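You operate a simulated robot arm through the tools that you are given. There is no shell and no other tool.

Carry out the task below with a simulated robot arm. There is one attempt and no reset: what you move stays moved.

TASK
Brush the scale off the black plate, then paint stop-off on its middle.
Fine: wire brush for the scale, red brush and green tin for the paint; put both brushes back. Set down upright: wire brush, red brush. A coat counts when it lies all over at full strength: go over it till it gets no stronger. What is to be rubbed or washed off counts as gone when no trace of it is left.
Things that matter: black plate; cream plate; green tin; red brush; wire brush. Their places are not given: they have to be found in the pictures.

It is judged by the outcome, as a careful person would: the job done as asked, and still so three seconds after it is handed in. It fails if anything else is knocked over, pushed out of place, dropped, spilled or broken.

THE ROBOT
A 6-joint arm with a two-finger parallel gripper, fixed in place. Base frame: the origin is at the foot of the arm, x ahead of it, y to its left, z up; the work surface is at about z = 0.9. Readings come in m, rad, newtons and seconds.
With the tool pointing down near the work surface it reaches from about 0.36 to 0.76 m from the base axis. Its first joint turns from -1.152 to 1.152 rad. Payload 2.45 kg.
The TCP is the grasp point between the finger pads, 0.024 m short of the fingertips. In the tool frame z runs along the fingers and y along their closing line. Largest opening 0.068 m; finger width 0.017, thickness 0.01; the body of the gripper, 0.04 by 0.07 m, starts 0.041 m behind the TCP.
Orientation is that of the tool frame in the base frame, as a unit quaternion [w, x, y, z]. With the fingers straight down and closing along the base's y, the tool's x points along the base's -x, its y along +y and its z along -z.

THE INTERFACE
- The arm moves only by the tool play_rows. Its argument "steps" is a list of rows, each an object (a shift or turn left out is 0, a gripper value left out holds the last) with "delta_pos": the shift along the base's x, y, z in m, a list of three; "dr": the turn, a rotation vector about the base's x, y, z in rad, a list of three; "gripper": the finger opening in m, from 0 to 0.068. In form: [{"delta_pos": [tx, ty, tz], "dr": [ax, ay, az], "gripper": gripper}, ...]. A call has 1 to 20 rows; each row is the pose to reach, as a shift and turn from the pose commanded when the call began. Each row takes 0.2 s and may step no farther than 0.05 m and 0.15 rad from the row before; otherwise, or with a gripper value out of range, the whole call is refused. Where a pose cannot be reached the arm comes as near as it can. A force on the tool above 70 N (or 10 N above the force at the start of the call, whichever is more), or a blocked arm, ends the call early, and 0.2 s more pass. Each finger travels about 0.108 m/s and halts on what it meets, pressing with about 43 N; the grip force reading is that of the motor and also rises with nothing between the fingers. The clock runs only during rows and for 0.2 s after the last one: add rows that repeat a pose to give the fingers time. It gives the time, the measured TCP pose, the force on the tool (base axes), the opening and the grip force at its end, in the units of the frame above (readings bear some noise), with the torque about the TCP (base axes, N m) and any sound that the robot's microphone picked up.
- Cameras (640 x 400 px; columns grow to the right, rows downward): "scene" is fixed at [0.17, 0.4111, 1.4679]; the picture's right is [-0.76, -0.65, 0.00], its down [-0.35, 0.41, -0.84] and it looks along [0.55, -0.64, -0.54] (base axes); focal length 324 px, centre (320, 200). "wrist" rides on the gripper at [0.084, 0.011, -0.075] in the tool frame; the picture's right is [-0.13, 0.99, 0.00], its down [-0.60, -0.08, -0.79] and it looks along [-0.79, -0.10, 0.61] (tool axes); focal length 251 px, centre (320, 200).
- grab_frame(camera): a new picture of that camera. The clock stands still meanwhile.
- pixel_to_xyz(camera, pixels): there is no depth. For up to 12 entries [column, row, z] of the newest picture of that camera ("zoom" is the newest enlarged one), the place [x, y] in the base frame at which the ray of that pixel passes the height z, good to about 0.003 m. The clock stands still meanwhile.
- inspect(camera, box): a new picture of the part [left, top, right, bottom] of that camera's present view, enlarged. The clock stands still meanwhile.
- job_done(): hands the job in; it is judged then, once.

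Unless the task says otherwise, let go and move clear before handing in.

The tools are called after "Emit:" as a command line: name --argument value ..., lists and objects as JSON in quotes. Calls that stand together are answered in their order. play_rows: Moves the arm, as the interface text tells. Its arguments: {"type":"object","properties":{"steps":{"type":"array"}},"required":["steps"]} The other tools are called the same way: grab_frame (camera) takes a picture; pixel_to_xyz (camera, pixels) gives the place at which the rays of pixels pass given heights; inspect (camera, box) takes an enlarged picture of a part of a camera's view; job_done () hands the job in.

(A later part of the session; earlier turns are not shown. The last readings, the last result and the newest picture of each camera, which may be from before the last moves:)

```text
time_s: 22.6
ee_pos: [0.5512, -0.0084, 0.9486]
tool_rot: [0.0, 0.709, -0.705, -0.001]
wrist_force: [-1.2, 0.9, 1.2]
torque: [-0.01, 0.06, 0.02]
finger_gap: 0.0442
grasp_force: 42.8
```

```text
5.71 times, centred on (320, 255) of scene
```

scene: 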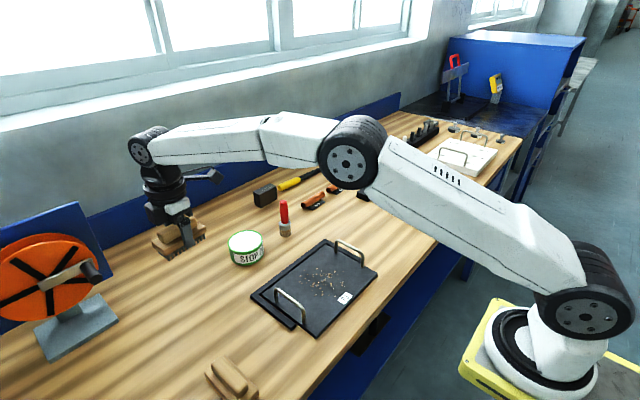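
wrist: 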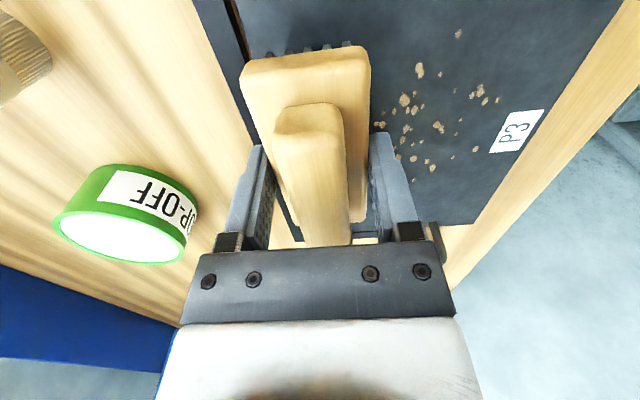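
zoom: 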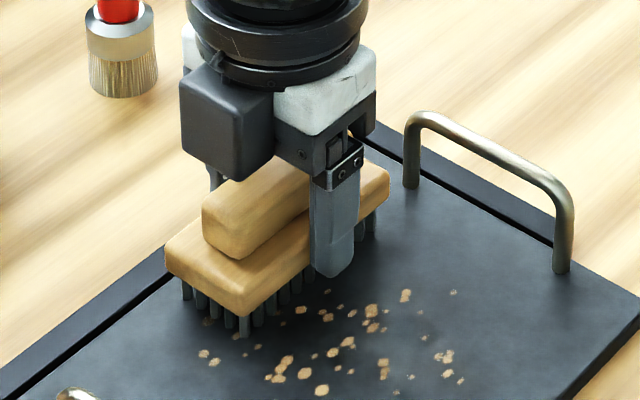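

Contact begins (force changed by ~+2.7 N) at TCP z≈0.947. Pressing a little more and doing a first test stroke toward -x and back.

Emit:
play_rows --steps '[{"delta_pos": [0, 0, -0.001]}, {"delta_pos": [0, 0, -0.001]}]'

Emit:
play_rows --steps '[{"delta_pos": [-0.015, 0, 0]}, {"delta_pos": [-0.03, 0, 0]}, {"delta_pos": [-0.045, 0, 0]}, {"delta_pos": [-0.03, 0, 0]}, {"delta_pos": [-0.015, 0, 0]}, {"delta_pos": [0, 0, 0]}]'

Emit:
inspect --camera "scene" --box '[240, 200, 390, 345]'

Emit:
grab_frame --camera "wrist"

```text
time_s: 23.2
ee_pos: [0.5516, -0.0084, 0.9484]
tool_rot: [0.0, 0.709, -0.705, 0.0]
wrist_force: [-6.1, 0.1, 15.7]
torque: [0.03, 0.28, -0.01]
finger_gap: 0.0442
grasp_force: 43.0
```

```text
time_s: 24.6
ee_pos: [0.5506, -0.0075, 0.9465]
tool_rot: [0.0, 0.709, -0.705, 0.0]
wrist_force: [-9.3, -1.1, 21.0]
torque: [0.0, 0.34, 0.02]
finger_gap: 0.0446
grasp_force: 43.1
```

```text
2.76 times, centred on (315, 272) of scene
```

zoom: 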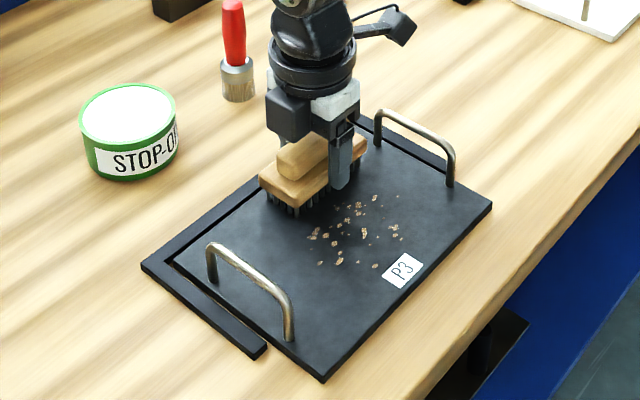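

```text
taken
```

wrist: 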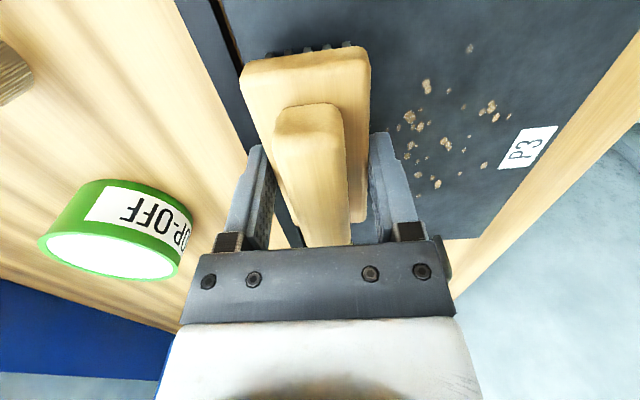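

The spots under the stroke are fading and the plate has not moved. I'll ease the pressure slightly and do full strokes x≈0.55→0.468 on the right-hand half.

Emit:
play_rows --steps '[{"delta_pos": [0, -0.003, 0.0004]}, {"delta_pos": [-0.02, -0.003, 0.0004]}, {"delta_pos": [-0.04, -0.003, 0.0004]}, {"delta_pos": [-0.06, -0.003, 0.0004]}, {"delta_pos": [-0.083, -0.003, 0.0004]}, {"delta_pos": [-0.06, -0.003, 0.0004]}, {"delta_pos": [-0.04, -0.003, 0.0004]}, {"delta_pos": [-0.02, -0.003, 0.0004]}, {"delta_pos": [0, -0.003, 0.0004]}, {"delta_pos": [-0.02, -0.003, 0.0004]}, {"delta_pos": [-0.04, -0.003, 0.0004]}, {"delta_pos": [-0.06, -0.003, 0.0004]}, {"delta_pos": [-0.083, -0.003, 0.0004]}, {"delta_pos": [-0.06, -0.003, 0.0004]}, {"delta_pos": [-0.04, -0.003, 0.0004]}, {"delta_pos": [-0.02, -0.003, 0.0004]}, {"delta_pos": [0, -0.003, 0.0004]}]'

Emit:
inspect --camera "scene" --box '[240, 200, 390, 345]'

Emit:
grab_frame --camera "wrist"

```text
time_s: 28.2
ee_pos: [0.5506, -0.0105, 0.9474]
tool_rot: [0.0, 0.708, -0.706, 0.001]
wrist_force: [-4.0, -0.7, 5.3]
torque: [-0.01, 0.02, -0.02]
finger_gap: 0.0443
grasp_force: 43.4
```

```text
2.76 times, centred on (315, 272) of scene
```

zoom: 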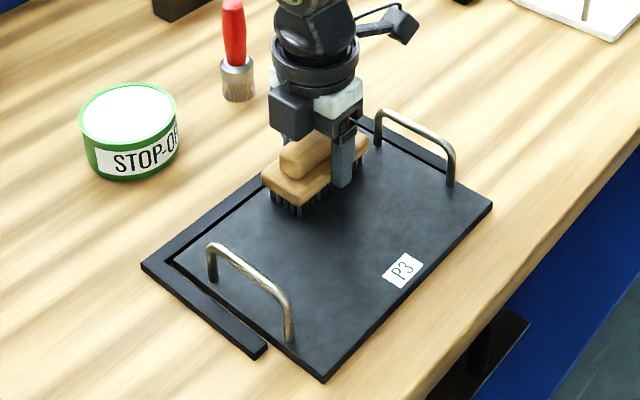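

```text
taken
```

wrist: 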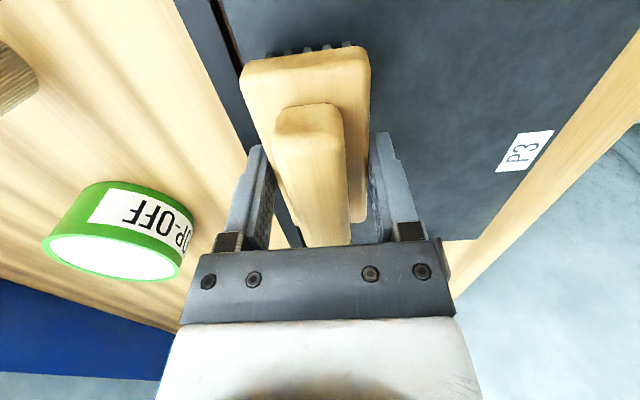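

The right half looks clean. Now the left half: shift y by +0.032 and repeat strokes, with a slightly higher press, then lift.

Emit:
play_rows --steps '[{"delta_pos": [0, 0.016, -0.0002]}, {"delta_pos": [0, 0.032, -0.0003]}, {"delta_pos": [-0.02, 0.032, -0.0003]}, {"delta_pos": [-0.04, 0.032, -0.0003]}, {"delta_pos": [-0.06, 0.032, -0.0003]}, {"delta_pos": [-0.082, 0.032, -0.0003]}, {"delta_pos": [-0.06, 0.032, -0.0003]}, {"delta_pos": [-0.04, 0.032, -0.0003]}, {"delta_pos": [-0.02, 0.032, -0.0003]}, {"delta_pos": [0.005, 0.032, -0.0003]}, {"delta_pos": [-0.02, 0.032, -0.0003]}, {"delta_pos": [-0.04, 0.032, -0.0003]}, {"delta_pos": [-0.06, 0.032, -0.0003]}, {"delta_pos": [-0.082, 0.032, -0.0003]}, {"delta_pos": [-0.06, 0.032, -0.0003]}, {"delta_pos": [-0.04, 0.032, -0.0003]}, {"delta_pos": [-0.02, 0.032, -0.0003]}, {"delta_pos": [0.005, 0.032, -0.0003]}]'

Emit:
play_rows --steps '[{"delta_pos": [0, 0, 0.03]}, {"delta_pos": [0, 0, 0.07]}, {"delta_pos": [0.02, 0.02, 0.11]}, {"delta_pos": [0.05, 0.05, 0.12]}, {"delta_pos": [0.08, 0.08, 0.12]}, {"delta_pos": [0.11, 0.11, 0.12]}, {"delta_pos": [0.14, 0.14, 0.12]}, {"delta_pos": [0.145, 0.175, 0.12]}, {"delta_pos": [0.145, 0.189, 0.12]}, {"delta_pos": [0.145, 0.189, 0.12]}]'

Emit:
inspect --camera "scene" --box '[240, 230, 390, 345]'

Emit:
inspect --camera "scene" --box '[280, 245, 360, 315]'

```text
time_s: 32.0
ee_pos: [0.5556, 0.0212, 0.948]
tool_rot: [0.0, 0.708, -0.706, 0.0]
wrist_force: [-10.8, 0.5, 24.1]
torque: [-0.04, 0.32, -0.03]
finger_gap: 0.0442
grasp_force: 43.4
```

```text
time_s: 34.2
ee_pos: [0.7003, 0.2094, 1.0671]
tool_rot: [0.0, 0.709, -0.705, 0.0]
wrist_force: [0.4, -0.9, -1.3]
torque: [0.02, 0.01, 0.01]
finger_gap: 0.0442
grasp_force: 43.0
```

```text
3.48 times, centred on (315, 288) of scene
```

zoom: 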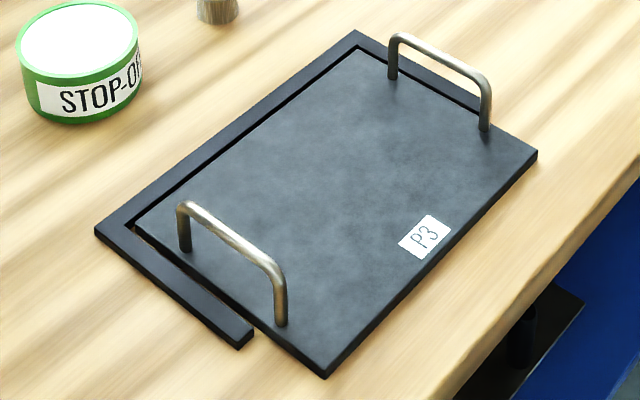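

```text
5.71 times, centred on (320, 280) of scene
```

zoom: 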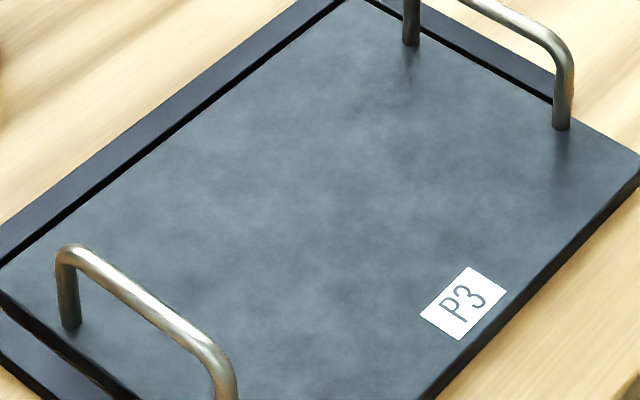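

The scale is gone with no trace left and the plate is where it was. Now I return the wire brush to its original place near (0.7055, 0.2145) with its original yaw, lowering gently.

Emit:
play_rows --steps '[{"delta_pos": [0.005, 0.005, 0], "dr": [0, 0, 0.08]}, {"delta_pos": [0.005, 0.005, -0.04], "dr": [0, 0, 0.08]}, {"delta_pos": [0.005, 0.005, -0.08], "dr": [0, 0, 0.08]}, {"delta_pos": [0.005, 0.005, -0.11], "dr": [0, 0, 0.08]}, {"delta_pos": [0.005, 0.005, -0.122], "dr": [0, 0, 0.08]}, {"delta_pos": [0.005, 0.005, -0.126], "dr": [0, 0, 0.08]}, {"delta_pos": [0.005, 0.005, -0.126], "dr": [0, 0, 0.08]}]'

Emit:
play_rows --steps '[{"delta_pos": [0, 0, -0.001]}, {"delta_pos": [0, 0, -0.002]}]'

```text
time_s: 35.8
ee_pos: [0.7056, 0.2147, 0.9403]
tool_rot: [0.0, 0.736, -0.676, 0.0]
wrist_force: [0.3, -0.2, -1.8]
torque: [0.0, 0.01, 0.04]
finger_gap: 0.0442
grasp_force: 43.2
```

```text
time_s: 36.4
ee_pos: [0.7061, 0.2157, 0.9387]
tool_rot: [0.0, 0.737, -0.676, 0.001]
wrist_force: [-0.6, 0.0, -1.8]
torque: [0.0, 0.0, 0.0]
finger_gap: 0.0443
grasp_force: 42.8
```

Still hanging (force ≈ -1.8 N). Lowering 0.5–1 mm more until contact.

Emit:
play_rows --steps '[{"delta_pos": [0, 0, -0.0005]}, {"delta_pos": [0, 0, -0.001]}]'

```text
time_s: 37.0
ee_pos: [0.7061, 0.2157, 0.9363]
tool_rot: [0.0, 0.737, -0.676, 0.0]
wrist_force: [0.2, 0.5, -1.3]
torque: [0.0, -0.01, 0.03]
finger_gap: 0.044
grasp_force: 43.0
```

Emit:
play_rows --steps '[{"delta_pos": [0, 0, -0.0005]}, {"delta_pos": [0, 0, -0.001]}]'

Emit:
inspect --camera "scene" --box '[160, 245, 220, 305]'

```text
time_s: 37.6
ee_pos: [0.7062, 0.215, 0.9373]
tool_rot: [0.0, 0.736, -0.677, 0.0]
wrist_force: [-2.0, -1.0, 4.2]
torque: [-0.11, 0.16, -0.05]
finger_gap: 0.0442
grasp_force: 42.9
```

```text
6.67 times, centred on (190, 275) of scene
```

zoom: 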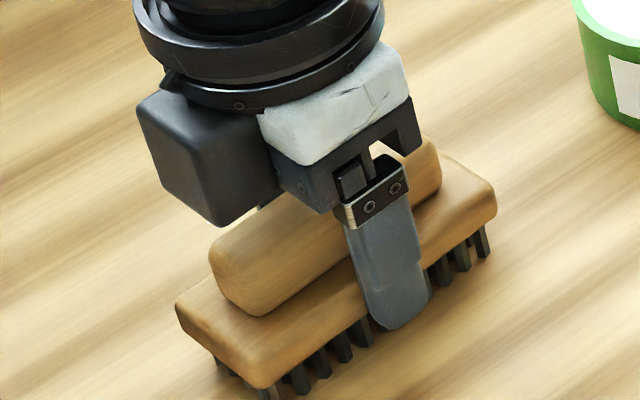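

Contact made (+4 N): the brush is resting on its bristles. Releasing and lifting straight up.

Emit:
play_rows --steps '[{"gripper": 0.064}, {"gripper": 0.064}, {"delta_pos": [0, 0, 0.01]}, {"delta_pos": [0, 0, 0.04]}, {"delta_pos": [0, 0, 0.08]}, {"delta_pos": [0, 0, 0.12]}, {"delta_pos": [0, 0, 0.16]}, {"delta_pos": [0, 0, 0.16]}]'

Emit:
inspect --camera "scene" --box '[150, 250, 230, 315]'

Emit:
inspect --camera "scene" --box '[215, 190, 310, 275]'

Emit:
pixel_to_xyz --camera "zoom" --pixels '[[427, 218, 0.9], [420, 50, 0.985], [420, 50, 0.99], [427, 155, 0.93], [401, 210, 0.9], [455, 210, 0.9], [156, 250, 0.945], [321, 235, 0.945], [238, 190, 0.945], [245, 290, 0.945], [238, 355, 0.9], [320, 310, 0.9]]'

```text
time_s: 39.4
ee_pos: [0.705, 0.2151, 1.0983]
tool_rot: [-0.001, 0.737, -0.676, -0.001]
wrist_force: [0.0, -0.1, 0.1]
torque: [-0.01, -0.02, 0.02]
finger_gap: 0.0642
grasp_force: 0.1
```

```text
6.15 times, centred on (190, 282) of scene
```

zoom: 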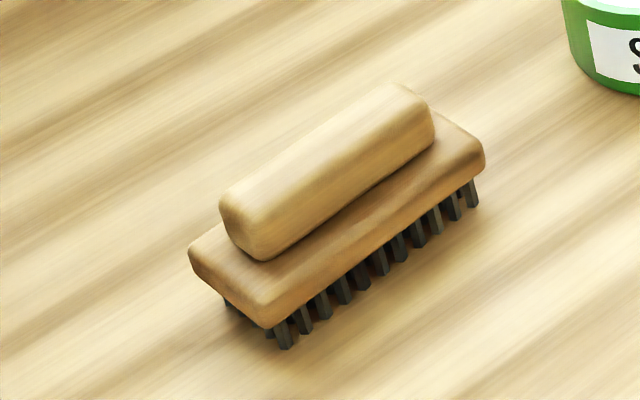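

```text
4.71 times, centred on (262, 232) of scene
```

zoom: 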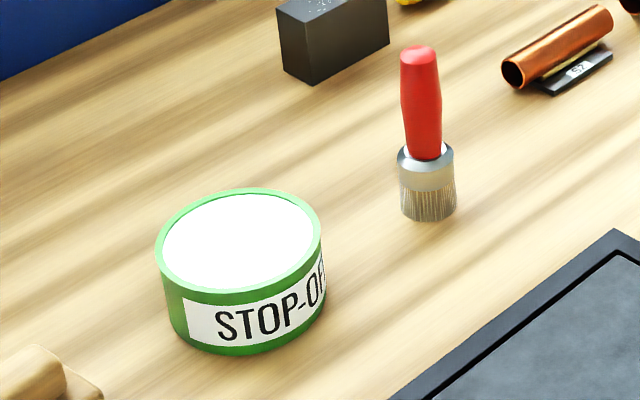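

```text
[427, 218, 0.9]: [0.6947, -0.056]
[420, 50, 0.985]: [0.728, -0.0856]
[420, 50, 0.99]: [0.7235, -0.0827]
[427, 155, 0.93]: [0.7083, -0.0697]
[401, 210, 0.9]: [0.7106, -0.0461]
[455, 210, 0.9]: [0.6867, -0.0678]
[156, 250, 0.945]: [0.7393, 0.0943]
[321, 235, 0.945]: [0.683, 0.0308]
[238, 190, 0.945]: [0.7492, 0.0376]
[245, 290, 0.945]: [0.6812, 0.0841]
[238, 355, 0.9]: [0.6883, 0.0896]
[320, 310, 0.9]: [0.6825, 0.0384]
```

The wire brush is back upright on its original spot. Next I move so that the wrist camera (looking toward +y) can see the red brush and tin for precise localisation.

Emit:
play_rows --steps '[{"delta_pos": [0, -0.045, 0.01], "dr": [0, 0, -0.045]}, {"delta_pos": [0, -0.09, 0.02], "dr": [0, 0, -0.09]}, {"delta_pos": [0, -0.135, 0.03], "dr": [0, 0, -0.09]}, {"delta_pos": [0, -0.18, 0.04], "dr": [0, 0, -0.09]}, {"delta_pos": [0, -0.225, 0.05], "dr": [0, 0, -0.09]}, {"delta_pos": [0, -0.27, 0.05], "dr": [0, 0, -0.09]}, {"delta_pos": [0, -0.315, 0.05], "dr": [0, 0, -0.09]}, {"delta_pos": [0, -0.355, 0.05], "dr": [0, 0, -0.09]}, {"delta_pos": [0, -0.355, 0.05], "dr": [0, 0, -0.09]}]'

Emit:
grab_frame --camera "wrist"

Emit:
inspect --camera "wrist" --box '[240, 20, 400, 180]'

```text
time_s: 41.4
ee_pos: [0.706, -0.1423, 1.1475]
tool_rot: [0.0, -0.705, 0.71, 0.001]
wrist_force: [0.2, -0.7, -0.4]
torque: [-0.01, 0.04, 0.01]
finger_gap: 0.0639
grasp_force: 0.1
```

```text
taken
```

wrist: 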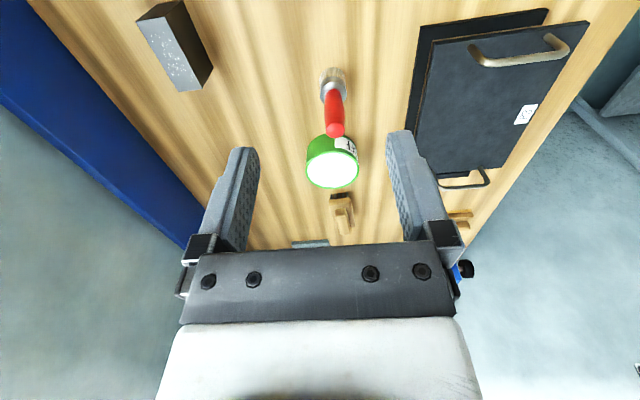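

```text
2.50 times, centred on (320, 100) of wrist
```

zoom: 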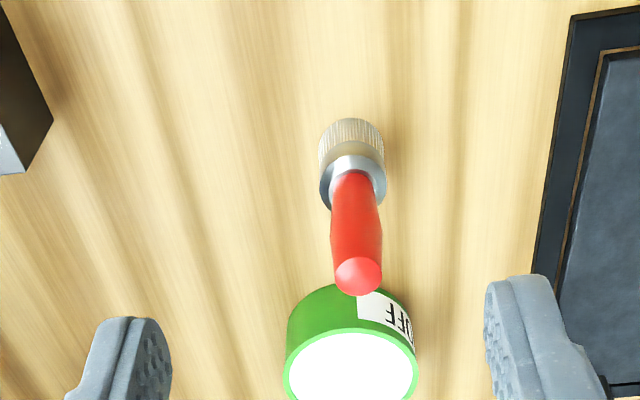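

Emit:
pixel_to_xyz --camera "zoom" --pixels '[[352, 118, 0.9], [319, 150, 0.9], [386, 150, 0.9], [352, 140, 0.9], [358, 275, 1.0], [358, 275, 1.01], [358, 275, 1.02], [285, 370, 0.945], [418, 370, 0.945], [350, 330, 0.945], [345, 283, 0.9], [358, 275, 0.99]]'

Emit:
inspect --camera "scene" --box '[262, 190, 312, 245]'

Emit:
pixel_to_xyz --camera "zoom" --pixels '[[320, 100, 1.0]]'

```text
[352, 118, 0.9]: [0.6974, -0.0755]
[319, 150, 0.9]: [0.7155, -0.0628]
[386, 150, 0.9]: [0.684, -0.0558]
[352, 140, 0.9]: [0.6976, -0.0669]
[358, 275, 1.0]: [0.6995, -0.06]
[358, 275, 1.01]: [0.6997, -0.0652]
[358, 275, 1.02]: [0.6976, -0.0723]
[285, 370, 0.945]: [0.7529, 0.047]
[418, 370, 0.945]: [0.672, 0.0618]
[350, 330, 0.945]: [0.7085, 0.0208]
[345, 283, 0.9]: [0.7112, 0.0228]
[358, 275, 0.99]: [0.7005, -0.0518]
```

```text
7.27 times, centred on (287, 218) of scene
```

zoom: 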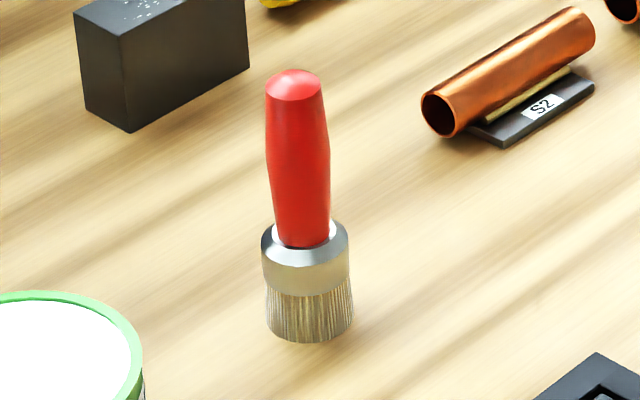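

```text
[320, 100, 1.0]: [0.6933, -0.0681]
```

The red brush stands at about (0.699, -0.060), its handle top near z≈1.0 and ferrule top ~0.938. I'll move over it, first down to z≈1.05 to check alignment.

Emit:
play_rows --steps '[{"delta_pos": [-0.0035, 0.04, -0.01]}, {"delta_pos": [-0.007, 0.082, -0.02]}, {"delta_pos": [-0.007, 0.082, -0.06]}, {"delta_pos": [-0.007, 0.082, -0.095]}, {"delta_pos": [-0.007, 0.082, -0.095]}]'

Emit:
grab_frame --camera "wrist"

Emit:
inspect --camera "scene" --box '[240, 160, 330, 250]'

```text
time_s: 42.6
ee_pos: [0.6989, -0.0591, 1.0527]
tool_rot: [0.0, -0.705, 0.709, -0.001]
wrist_force: [-0.2, -0.5, -0.5]
torque: [0.0, 0.0, -0.03]
finger_gap: 0.064
grasp_force: 0.0
```

```text
taken
```

wrist: 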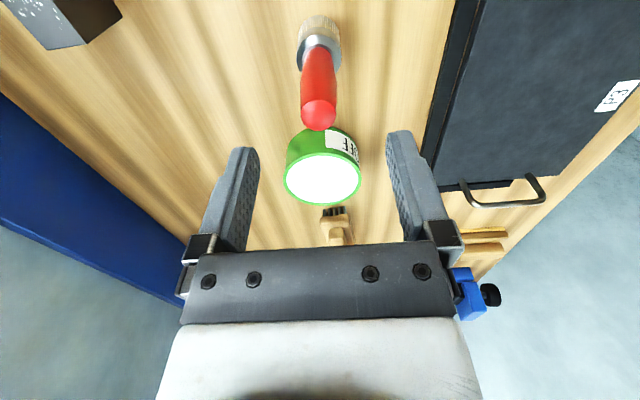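

```text
4.44 times, centred on (285, 205) of scene
```

zoom: 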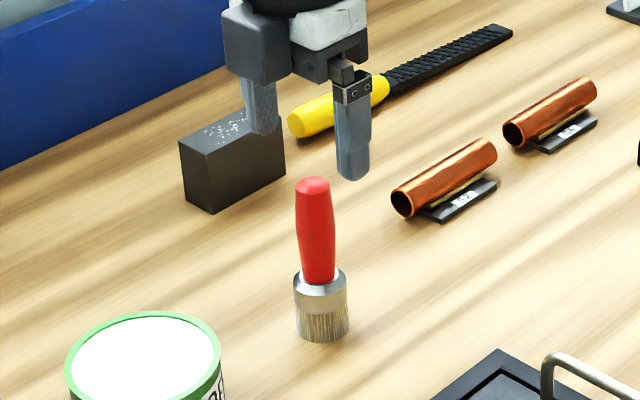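

The handle top at (318,115) is right on the tool axis (expected 320,114). Descending to TCP z≈0.975 and closing.

Emit:
play_rows --steps '[{"delta_pos": [0, 0, -0.03]}, {"delta_pos": [0, 0, -0.06]}, {"delta_pos": [0, 0, -0.078]}, {"delta_pos": [0, 0, -0.078]}]'

Emit:
inspect --camera "scene" --box '[240, 160, 330, 250]'

Emit:
grab_frame --camera "wrist"

```text
time_s: 43.6
ee_pos: [0.6999, -0.0573, 0.974]
tool_rot: [0.0, -0.705, 0.709, 0.0]
wrist_force: [-0.3, -0.4, 0.3]
torque: [-0.02, 0.01, -0.03]
finger_gap: 0.0639
grasp_force: 0.0
```

```text
4.44 times, centred on (285, 205) of scene
```

zoom: 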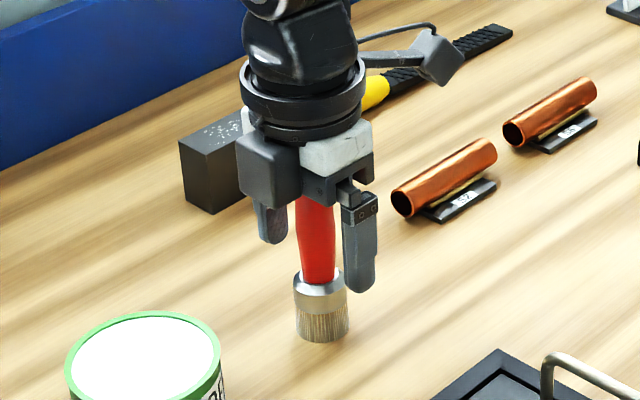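

```text
taken
```

wrist: 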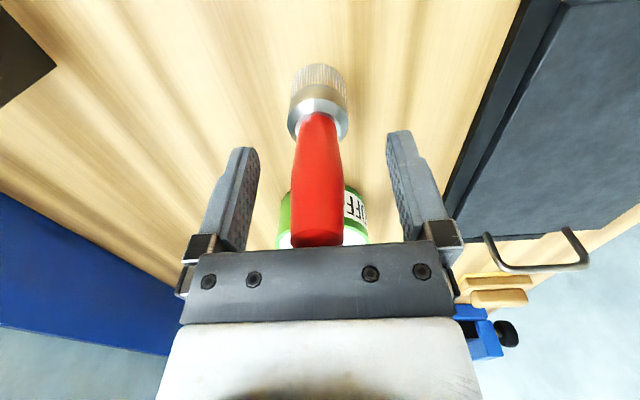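

Handle is between the fingers. Close and check, then a small lift.

Emit:
play_rows --steps '[{"gripper": 0.0}, {"gripper": 0.0}, {"gripper": 0.0}, {"gripper": 0.0}]'

Emit:
play_rows --steps '[{"delta_pos": [0, 0, 0.003]}, {"delta_pos": [0, 0, 0.008]}, {"delta_pos": [0, 0, 0.015]}, {"delta_pos": [0, 0, 0.015]}]'

Emit:
inspect --camera "scene" --box '[240, 160, 330, 250]'

Emit:
grab_frame --camera "wrist"

```text
time_s: 44.6
ee_pos: [0.6997, -0.0578, 0.9741]
tool_rot: [-0.001, -0.705, 0.709, 0.0]
wrist_force: [-1.3, 0.3, 0.7]
torque: [0.01, 0.0, 0.04]
finger_gap: 0.0222
grasp_force: 38.5
```

```text
time_s: 45.6
ee_pos: [0.7, -0.0582, 0.9891]
tool_rot: [0.0, -0.706, 0.709, 0.001]
wrist_force: [-0.3, -0.7, -1.6]
torque: [0.0, 0.01, -0.02]
finger_gap: 0.0218
grasp_force: 38.5
```

```text
4.44 times, centred on (285, 205) of scene
```

zoom: 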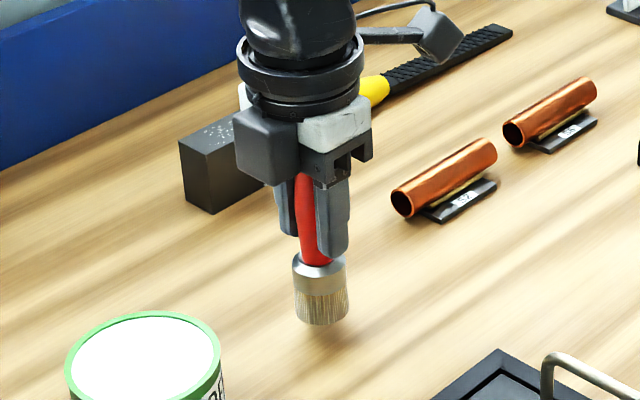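

```text
taken
```

wrist: 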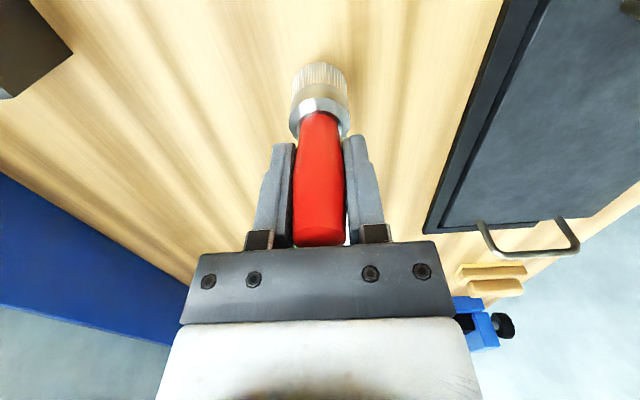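

The red brush is held upright (tip 0.074 below TCP). The tin is centred near (0.713, 0.063) with its rim at ≈0.944. I'll carry the brush over it and stop above for a check.

Emit:
play_rows --steps '[{"delta_pos": [0, 0, 0.03]}, {"delta_pos": [0, 0, 0.065]}, {"delta_pos": [0.005, 0.04, 0.065]}, {"delta_pos": [0.01, 0.08, 0.065]}, {"delta_pos": [0.0135, 0.1215, 0.065]}, {"delta_pos": [0.0135, 0.1215, 0.065]}]'

Emit:
grab_frame --camera "wrist"

Emit:
inspect --camera "scene" --box '[200, 180, 300, 275]'

```text
time_s: 47.0
ee_pos: [0.7132, 0.0645, 1.0535]
tool_rot: [0.0, -0.705, 0.709, 0.0]
wrist_force: [-0.1, 1.1, -0.7]
torque: [-0.04, 0.01, 0.0]
finger_gap: 0.0217
grasp_force: 38.4
```

```text
taken
```

wrist: 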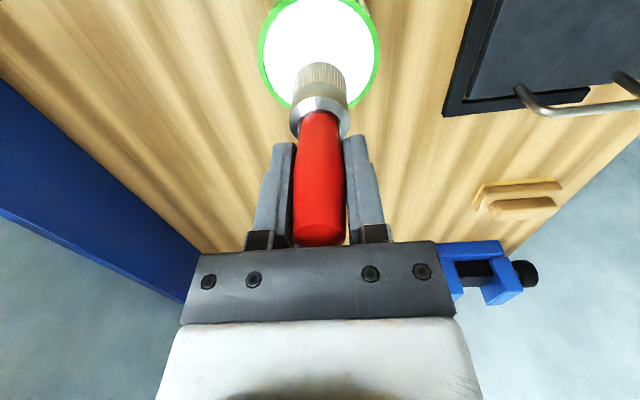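

```text
4.21 times, centred on (250, 228) of scene
```

zoom: 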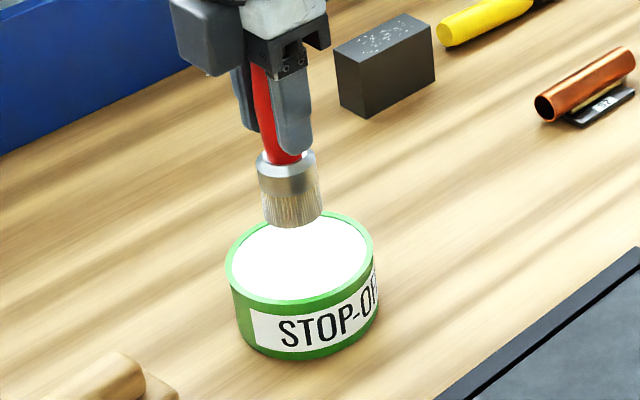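

Emit:
inspect --camera "wrist" --box '[240, 0, 400, 120]'

Emit:
pixel_to_xyz --camera "wrist" --pixels '[[258, 45, 0.945], [381, 42, 0.945], [275, 92, 0.945], [365, 88, 0.945], [300, 106, 0.945], [345, 105, 0.945], [275, 10, 0.945], [367, 10, 0.945]]'

```text
3.33 times, centred on (320, 60) of wrist
```

zoom: 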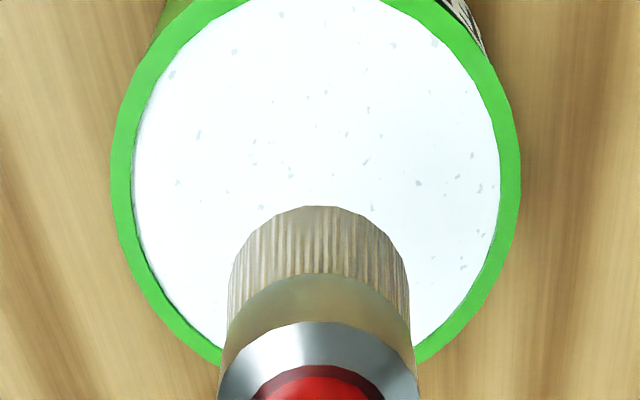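

```text
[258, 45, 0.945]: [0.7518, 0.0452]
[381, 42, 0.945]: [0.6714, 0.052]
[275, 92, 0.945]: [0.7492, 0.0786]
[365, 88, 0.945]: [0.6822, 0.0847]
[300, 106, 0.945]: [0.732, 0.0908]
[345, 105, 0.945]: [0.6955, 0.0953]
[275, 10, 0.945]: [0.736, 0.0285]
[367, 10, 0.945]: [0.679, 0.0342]
```

Tin centre refines to ≈(0.712, 0.058) and the paint is near the rim. I'll shift -5 mm in y, dip the tip to z≈0.926, dwell, and rise.

Emit:
play_rows --steps '[{"delta_pos": [-0.001, -0.005, 0]}, {"delta_pos": [-0.001, -0.005, -0.03]}, {"delta_pos": [-0.001, -0.005, -0.045]}, {"delta_pos": [-0.001, -0.005, -0.053]}, {"delta_pos": [-0.001, -0.005, -0.053]}]'

Emit:
inspect --camera "scene" --box '[200, 180, 300, 275]'

Emit:
inspect --camera "wrist" --box '[240, 0, 400, 120]'

```text
time_s: 48.2
ee_pos: [0.7135, 0.0588, 1.0104]
tool_rot: [0.006, -0.705, 0.709, -0.004]
wrist_force: [-8.6, -1.1, 47.9]
torque: [-0.01, 1.0, -0.04]
finger_gap: 0.0221
grasp_force: 38.3
```

```text
4.21 times, centred on (250, 228) of scene
```

zoom: 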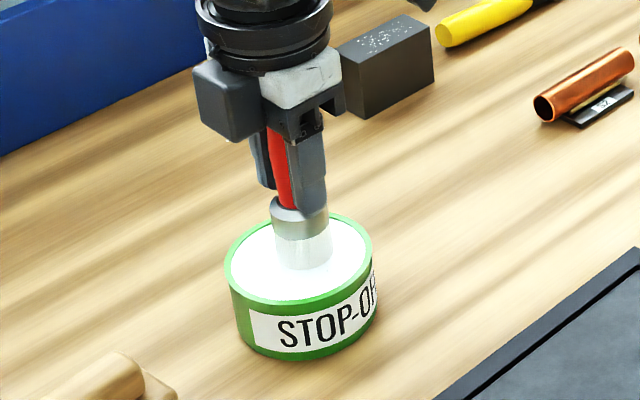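

```text
3.33 times, centred on (320, 60) of wrist
```

zoom: 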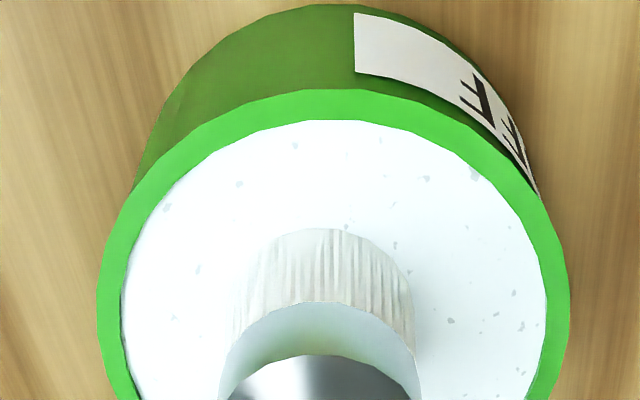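

The bristles turned white, but the force is 48 N: the paint surface acts solid at tip z≈0.936. I'll rise straight away and check the brush.

Emit:
play_rows --steps '[{"delta_pos": [0, 0, 0.01]}, {"delta_pos": [0, 0, 0.03]}, {"delta_pos": [0, 0, 0.06]}, {"delta_pos": [0, 0, 0.06]}]'

Emit:
inspect --camera "scene" --box '[200, 180, 300, 275]'

Emit:
grab_frame --camera "wrist"

```text
time_s: 49.2
ee_pos: [0.7117, 0.057, 1.0602]
tool_rot: [-0.001, -0.706, 0.708, 0.001]
wrist_force: [-0.1, 0.9, -1.2]
torque: [-0.02, -0.01, -0.01]
finger_gap: 0.0221
grasp_force: 38.5
```

```text
4.21 times, centred on (250, 228) of scene
```

zoom: 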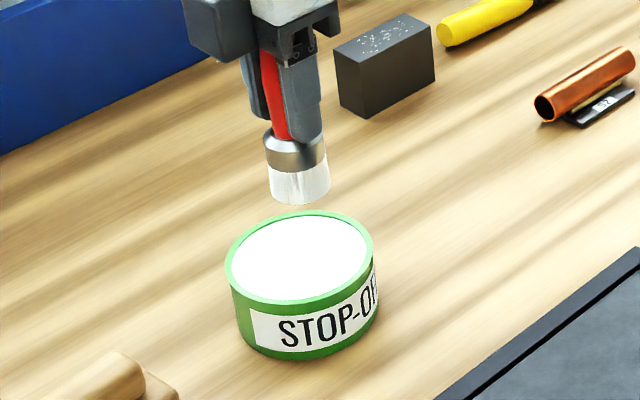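

```text
taken
```

wrist: 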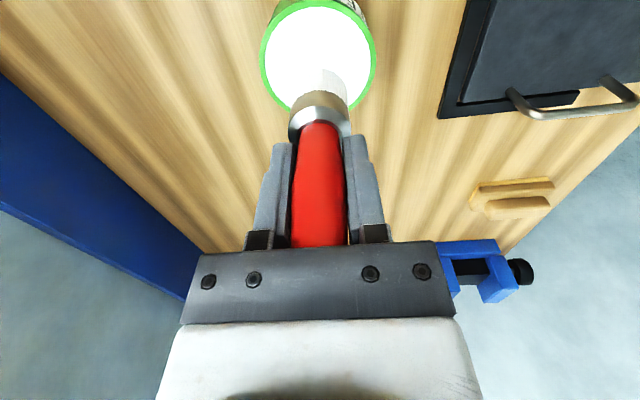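

Emit:
inspect --camera "wrist" --box '[240, 20, 400, 140]'

Emit:
inspect --camera "scene" --box '[240, 170, 300, 240]'

```text
3.33 times, centred on (320, 80) of wrist
```

zoom: 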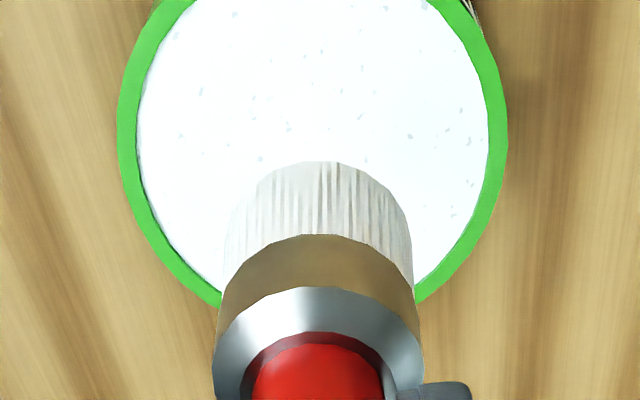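

```text
5.71 times, centred on (270, 205) of scene
```

zoom: 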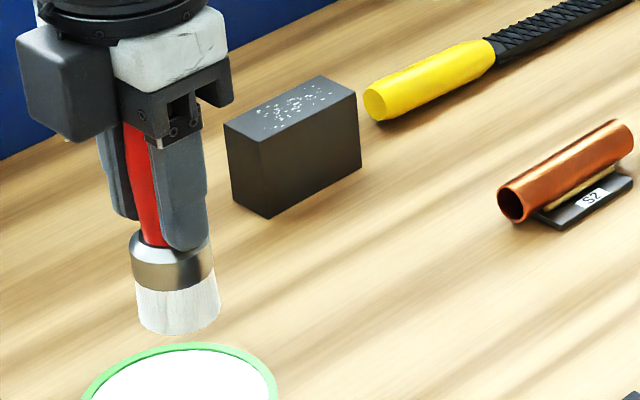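

The brush is loaded with white stop-off; it slid up ~7 mm in the grip, so its tip is now ≈0.067–0.074 below TCP. Moving it above the plate's far-right part of the middle area.

Emit:
play_rows --steps '[{"delta_pos": [-0.035, -0.018, 0]}, {"delta_pos": [-0.07, -0.036, 0]}, {"delta_pos": [-0.105, -0.054, 0]}, {"delta_pos": [-0.14, -0.07, 0]}, {"delta_pos": [-0.168, -0.08, 0]}, {"delta_pos": [-0.168, -0.08, -0.035]}, {"delta_pos": [-0.168, -0.08, -0.065]}, {"delta_pos": [-0.168, -0.08, -0.065]}]'

Emit:
inspect --camera "scene" --box '[240, 200, 390, 345]'

Emit:
grab_frame --camera "wrist"

```text
time_s: 51.0
ee_pos: [0.5438, -0.0218, 0.9962]
tool_rot: [0.0, -0.705, 0.709, -0.001]
wrist_force: [-0.2, 0.4, -1.0]
torque: [0.02, 0.03, -0.02]
finger_gap: 0.0223
grasp_force: 38.7
```

```text
2.76 times, centred on (315, 272) of scene
```

zoom: 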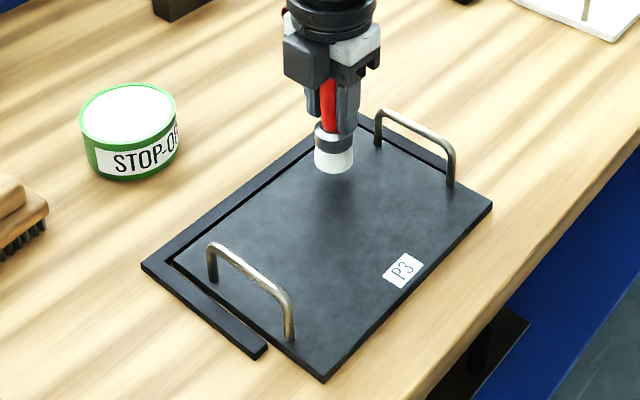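

```text
taken
```

wrist: 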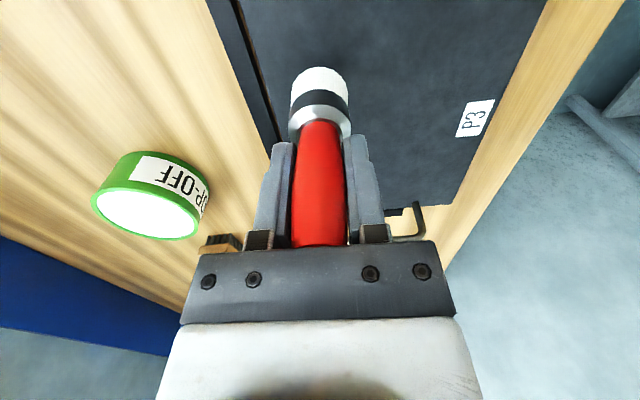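

Now lowering gently in small increments to touch the plate (expected TCP z ≈ 0.976–0.983).

Emit:
play_rows --steps '[{"delta_pos": [0, 0, -0.005]}, {"delta_pos": [0, 0, -0.009]}, {"delta_pos": [0, 0, -0.011]}, {"delta_pos": [0, 0, -0.011]}]'

Emit:
play_rows --steps '[{"delta_pos": [0, 0, -0.001]}, {"delta_pos": [0, 0, -0.002]}, {"delta_pos": [0, 0, -0.002]}]'

```text
time_s: 52.0
ee_pos: [0.5444, -0.0218, 0.9848]
tool_rot: [0.0, -0.705, 0.709, 0.0]
wrist_force: [0.5, 0.0, -1.3]
torque: [-0.01, -0.04, 0.01]
finger_gap: 0.0218
grasp_force: 38.4
```

```text
time_s: 52.8
ee_pos: [0.5439, -0.0227, 0.9832]
tool_rot: [0.001, -0.705, 0.709, 0.0]
wrist_force: [0.2, 0.0, -0.4]
torque: [0.0, 0.03, 0.0]
finger_gap: 0.0221
grasp_force: 38.2
```

Emit:
play_rows --steps '[{"delta_pos": [0, 0, -0.001]}, {"delta_pos": [0, 0, -0.002]}, {"delta_pos": [0, 0, -0.002]}]'

Emit:
play_rows --steps '[{"delta_pos": [0, 0, -0.001]}, {"delta_pos": [0, 0, -0.001]}]'

Emit:
inspect --camera "scene" --box '[280, 220, 360, 290]'

```text
time_s: 53.6
ee_pos: [0.5441, -0.0208, 0.9808]
tool_rot: [-0.001, -0.705, 0.709, 0.0]
wrist_force: [-0.3, -0.7, -1.7]
torque: [0.0, -0.01, 0.01]
finger_gap: 0.0219
grasp_force: 38.7
```

```text
time_s: 54.2
ee_pos: [0.5438, -0.0223, 0.9801]
tool_rot: [0.0, -0.705, 0.709, 0.001]
wrist_force: [-0.1, -0.3, -1.1]
torque: [0.05, 0.01, 0.0]
finger_gap: 0.0217
grasp_force: 38.7
```

```text
5.71 times, centred on (320, 255) of scene
```

zoom: 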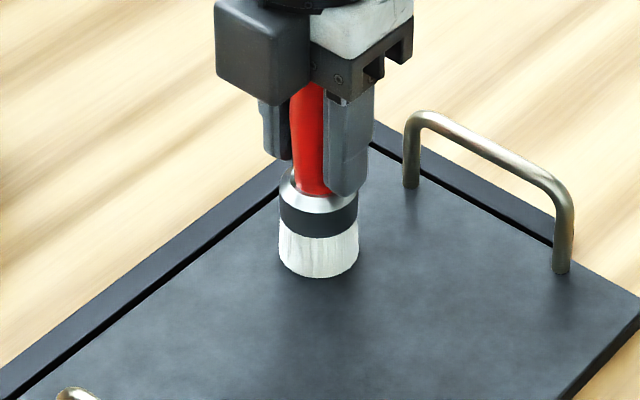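

Not touching yet. Continuing by 1 mm steps.

Emit:
play_rows --steps '[{"delta_pos": [0, 0, -0.001]}, {"delta_pos": [0, 0, -0.0015]}]'

Emit:
play_rows --steps '[{"delta_pos": [0, 0, -0.001]}, {"delta_pos": [0, 0, -0.001]}]'

```text
time_s: 54.8
ee_pos: [0.5432, -0.0216, 0.9799]
tool_rot: [0.0, -0.705, 0.71, 0.0]
wrist_force: [-5.0, 0.2, 15.2]
torque: [0.04, 0.38, -0.02]
finger_gap: 0.0221
grasp_force: 39.1
```

```text
time_s: 55.4
ee_pos: [0.5436, -0.0214, 0.9786]
tool_rot: [0.001, -0.706, 0.709, -0.001]
wrist_force: [-8.0, -1.3, 30.3]
torque: [-0.06, 0.58, -0.05]
finger_gap: 0.0221
grasp_force: 39.2
```

Contact now (30 N is more than needed). I'll ease 1.6 mm and make the first stroke along +y.

Emit:
play_rows --steps '[{"delta_pos": [0, 0, 0.0016]}, {"delta_pos": [0, 0.015, 0.0016]}, {"delta_pos": [0, 0.03, 0.0016]}, {"delta_pos": [0, 0.045, 0.0016]}, {"delta_pos": [0, 0.06, 0.0016]}, {"delta_pos": [0, 0.072, 0.0016]}]'

Emit:
inspect --camera "scene" --box '[240, 200, 390, 345]'

Emit:
grab_frame --camera "wrist"

```text
time_s: 56.8
ee_pos: [0.5443, 0.051, 0.9777]
tool_rot: [0.0, -0.705, 0.709, 0.0]
wrist_force: [0.5, 0.1, -0.3]
torque: [0.01, -0.03, 0.02]
finger_gap: 0.0219
grasp_force: 39.3
```

```text
2.76 times, centred on (315, 272) of scene
```

zoom: 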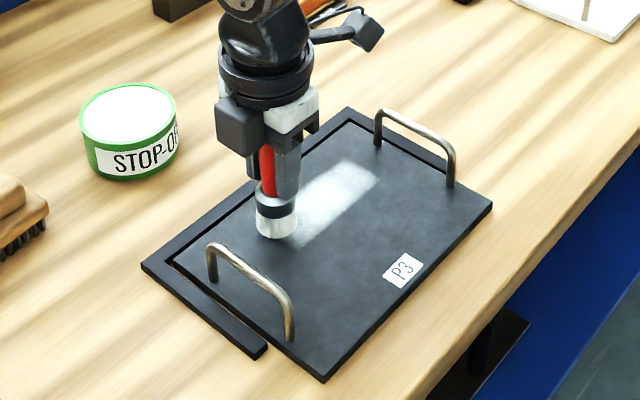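

```text
taken
```

wrist: 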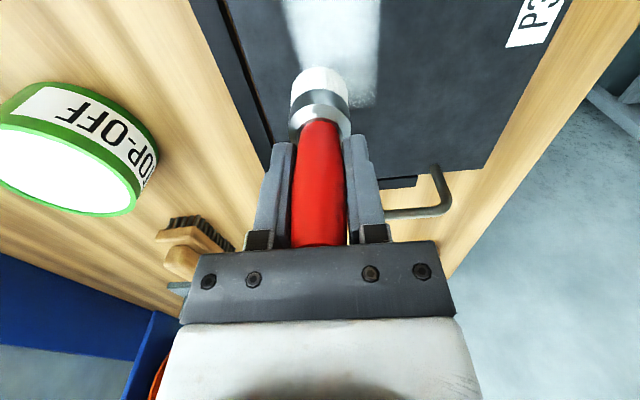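

Emit:
pixel_to_xyz --camera "wrist" --pixels '[[285, 5, 0.909], [380, 5, 0.909], [375, 100, 0.909], [290, 60, 0.909], [360, 105, 0.909]]'

Emit:
inspect --camera "scene" --box '[290, 230, 370, 300]'

Emit:
pixel_to_xyz --camera "zoom" --pixels '[[150, 200, 0.909], [200, 60, 0.909], [340, 170, 0.909], [320, 100, 0.909]]'

```text
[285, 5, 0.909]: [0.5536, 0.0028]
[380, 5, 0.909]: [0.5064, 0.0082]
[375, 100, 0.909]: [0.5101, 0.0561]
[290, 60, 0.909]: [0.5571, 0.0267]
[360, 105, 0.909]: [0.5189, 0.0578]
```

```text
5.71 times, centred on (330, 265) of scene
```

zoom: 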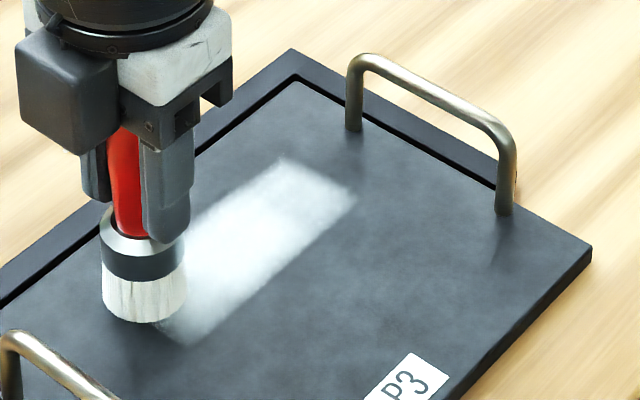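

```text
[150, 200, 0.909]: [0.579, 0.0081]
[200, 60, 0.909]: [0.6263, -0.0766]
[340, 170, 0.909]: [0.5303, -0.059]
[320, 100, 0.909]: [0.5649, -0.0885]
```

Emit:
pixel_to_xyz --camera "zoom" --pixels '[[280, 158, 0.909], [357, 200, 0.909], [185, 345, 0.909], [200, 215, 0.909], [145, 325, 0.909]]'

```text
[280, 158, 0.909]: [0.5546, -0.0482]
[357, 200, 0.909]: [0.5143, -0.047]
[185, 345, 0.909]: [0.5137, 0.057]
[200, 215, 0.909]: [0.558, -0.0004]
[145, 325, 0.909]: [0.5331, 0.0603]
```

The stripe spans x 0.513–0.557, y -0.048–0.058 and looks still thin; contact was just lost at the end. I'll feel down again gently.

Emit:
play_rows --steps '[{"delta_pos": [0, -0.003, -0.0005]}, {"delta_pos": [0, -0.003, -0.001]}]'

Emit:
play_rows --steps '[{"delta_pos": [0, 0, -0.0005]}, {"delta_pos": [0, 0, -0.001]}]'

```text
time_s: 57.4
ee_pos: [0.5431, 0.0471, 0.9778]
tool_rot: [0.0, -0.705, 0.709, 0.0]
wrist_force: [0.4, 0.0, -1.0]
torque: [0.01, 0.0, -0.03]
finger_gap: 0.0221
grasp_force: 38.4
```

```text
time_s: 58.0
ee_pos: [0.5433, 0.0483, 0.9777]
tool_rot: [0.001, -0.705, 0.709, 0.0]
wrist_force: [-1.9, 0.9, 9.4]
torque: [0.11, 0.34, 0.02]
finger_gap: 0.0218
grasp_force: 38.9
```

About 10 N contact now. Painting back and forth along y, stepping toward -x.

Emit:
play_rows --steps '[{"delta_pos": [0, -0.02, -0.0003]}, {"delta_pos": [0, -0.04, -0.0003]}, {"delta_pos": [0, -0.06, -0.0003]}, {"delta_pos": [0, -0.078, -0.0003]}, {"delta_pos": [0, -0.06, -0.0003]}, {"delta_pos": [0, -0.04, -0.0003]}, {"delta_pos": [0, -0.02, -0.0003]}, {"delta_pos": [0, 0, -0.0003]}, {"delta_pos": [-0.02, 0, -0.0003]}, {"delta_pos": [-0.02, -0.02, -0.0003]}, {"delta_pos": [-0.02, -0.04, -0.0003]}, {"delta_pos": [-0.02, -0.06, -0.0003]}, {"delta_pos": [-0.02, -0.078, -0.0003]}, {"delta_pos": [-0.02, -0.06, -0.0003]}, {"delta_pos": [-0.02, -0.04, -0.0003]}, {"delta_pos": [-0.02, -0.02, -0.0003]}, {"delta_pos": [-0.02, 0, -0.0003]}]'

Emit:
inspect --camera "scene" --box '[290, 230, 370, 300]'

Emit:
grab_frame --camera "wrist"

```text
time_s: 61.6
ee_pos: [0.5255, 0.0468, 0.9767]
tool_rot: [0.0, -0.706, 0.709, 0.0]
wrist_force: [-1.6, -2.0, 3.5]
torque: [-0.1, 0.12, 0.0]
finger_gap: 0.0216
grasp_force: 38.9
```

```text
5.71 times, centred on (330, 265) of scene
```

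zoom: 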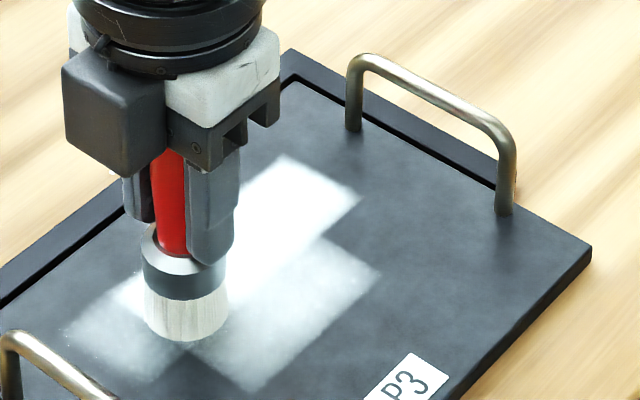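

```text
taken
```

wrist: 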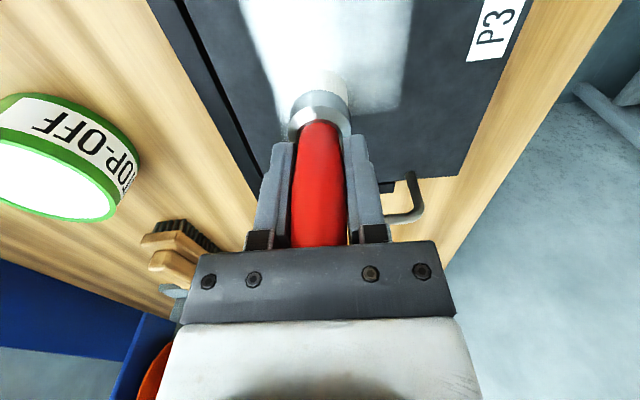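

Emit:
pixel_to_xyz --camera "zoom" --pixels '[[280, 155, 0.909], [360, 195, 0.909], [320, 240, 0.909], [380, 275, 0.909], [245, 390, 0.909], [195, 350, 0.909], [150, 385, 0.909], [65, 330, 0.909], [130, 275, 0.909]]'

```text
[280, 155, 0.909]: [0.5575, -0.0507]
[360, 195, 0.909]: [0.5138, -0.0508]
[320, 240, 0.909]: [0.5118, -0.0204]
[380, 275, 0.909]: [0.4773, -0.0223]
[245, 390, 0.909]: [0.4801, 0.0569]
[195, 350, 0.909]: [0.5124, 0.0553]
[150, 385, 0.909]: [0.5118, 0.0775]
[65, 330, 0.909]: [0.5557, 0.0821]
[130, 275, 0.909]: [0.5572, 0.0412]
```

The coating shows as a cell pattern apparently centred on the plate centre: x ≈0.447–0.557, y ≈-0.048–0.082. I'll extend the strokes over y -0.04…0.075 and keep going over all x.

Emit:
play_rows --steps '[{"delta_pos": [0, 0.015, -0.0004]}, {"delta_pos": [0, 0.028, -0.0004]}, {"delta_pos": [0.02, 0.028, -0.0004]}, {"delta_pos": [0.02, 0.01, -0.0004]}, {"delta_pos": [0.02, -0.01, -0.0004]}, {"delta_pos": [0.02, 0.01, -0.0004]}, {"delta_pos": [0.02, 0.028, -0.0004]}, {"delta_pos": [0, 0.028, -0.0004]}, {"delta_pos": [0, 0.01, -0.0004]}, {"delta_pos": [0, -0.01, -0.0004]}, {"delta_pos": [0, -0.03, -0.0004]}, {"delta_pos": [0, -0.05, -0.0004]}, {"delta_pos": [0, -0.07, -0.0004]}, {"delta_pos": [0, -0.086, -0.0004]}, {"delta_pos": [0.02, -0.086, -0.0004]}, {"delta_pos": [0.02, -0.07, -0.0004]}, {"delta_pos": [0, -0.086, -0.0004]}, {"delta_pos": [0, -0.07, -0.0004]}]'

Emit:
inspect --camera "scene" --box '[240, 200, 390, 345]'

Emit:
grab_frame --camera "wrist"

```text
time_s: 65.4
ee_pos: [0.5236, -0.0229, 0.9776]
tool_rot: [0.0, -0.705, 0.709, -0.001]
wrist_force: [-0.5, -1.1, 3.0]
torque: [-0.14, -0.07, 0.0]
finger_gap: 0.0219
grasp_force: 38.8
```

```text
2.76 times, centred on (315, 272) of scene
```

zoom: 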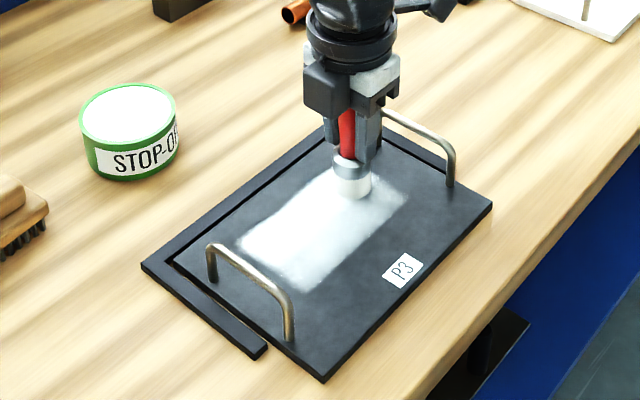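

```text
taken
```

wrist: 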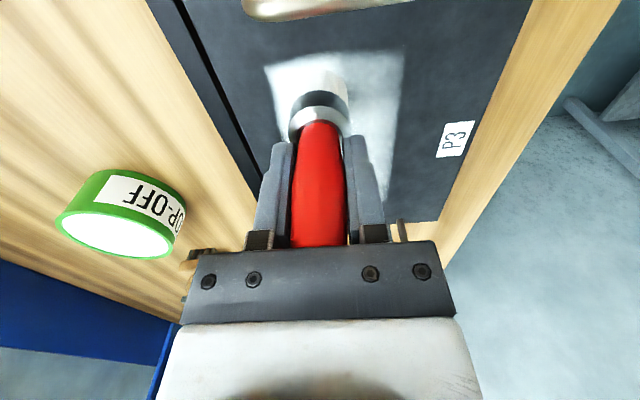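

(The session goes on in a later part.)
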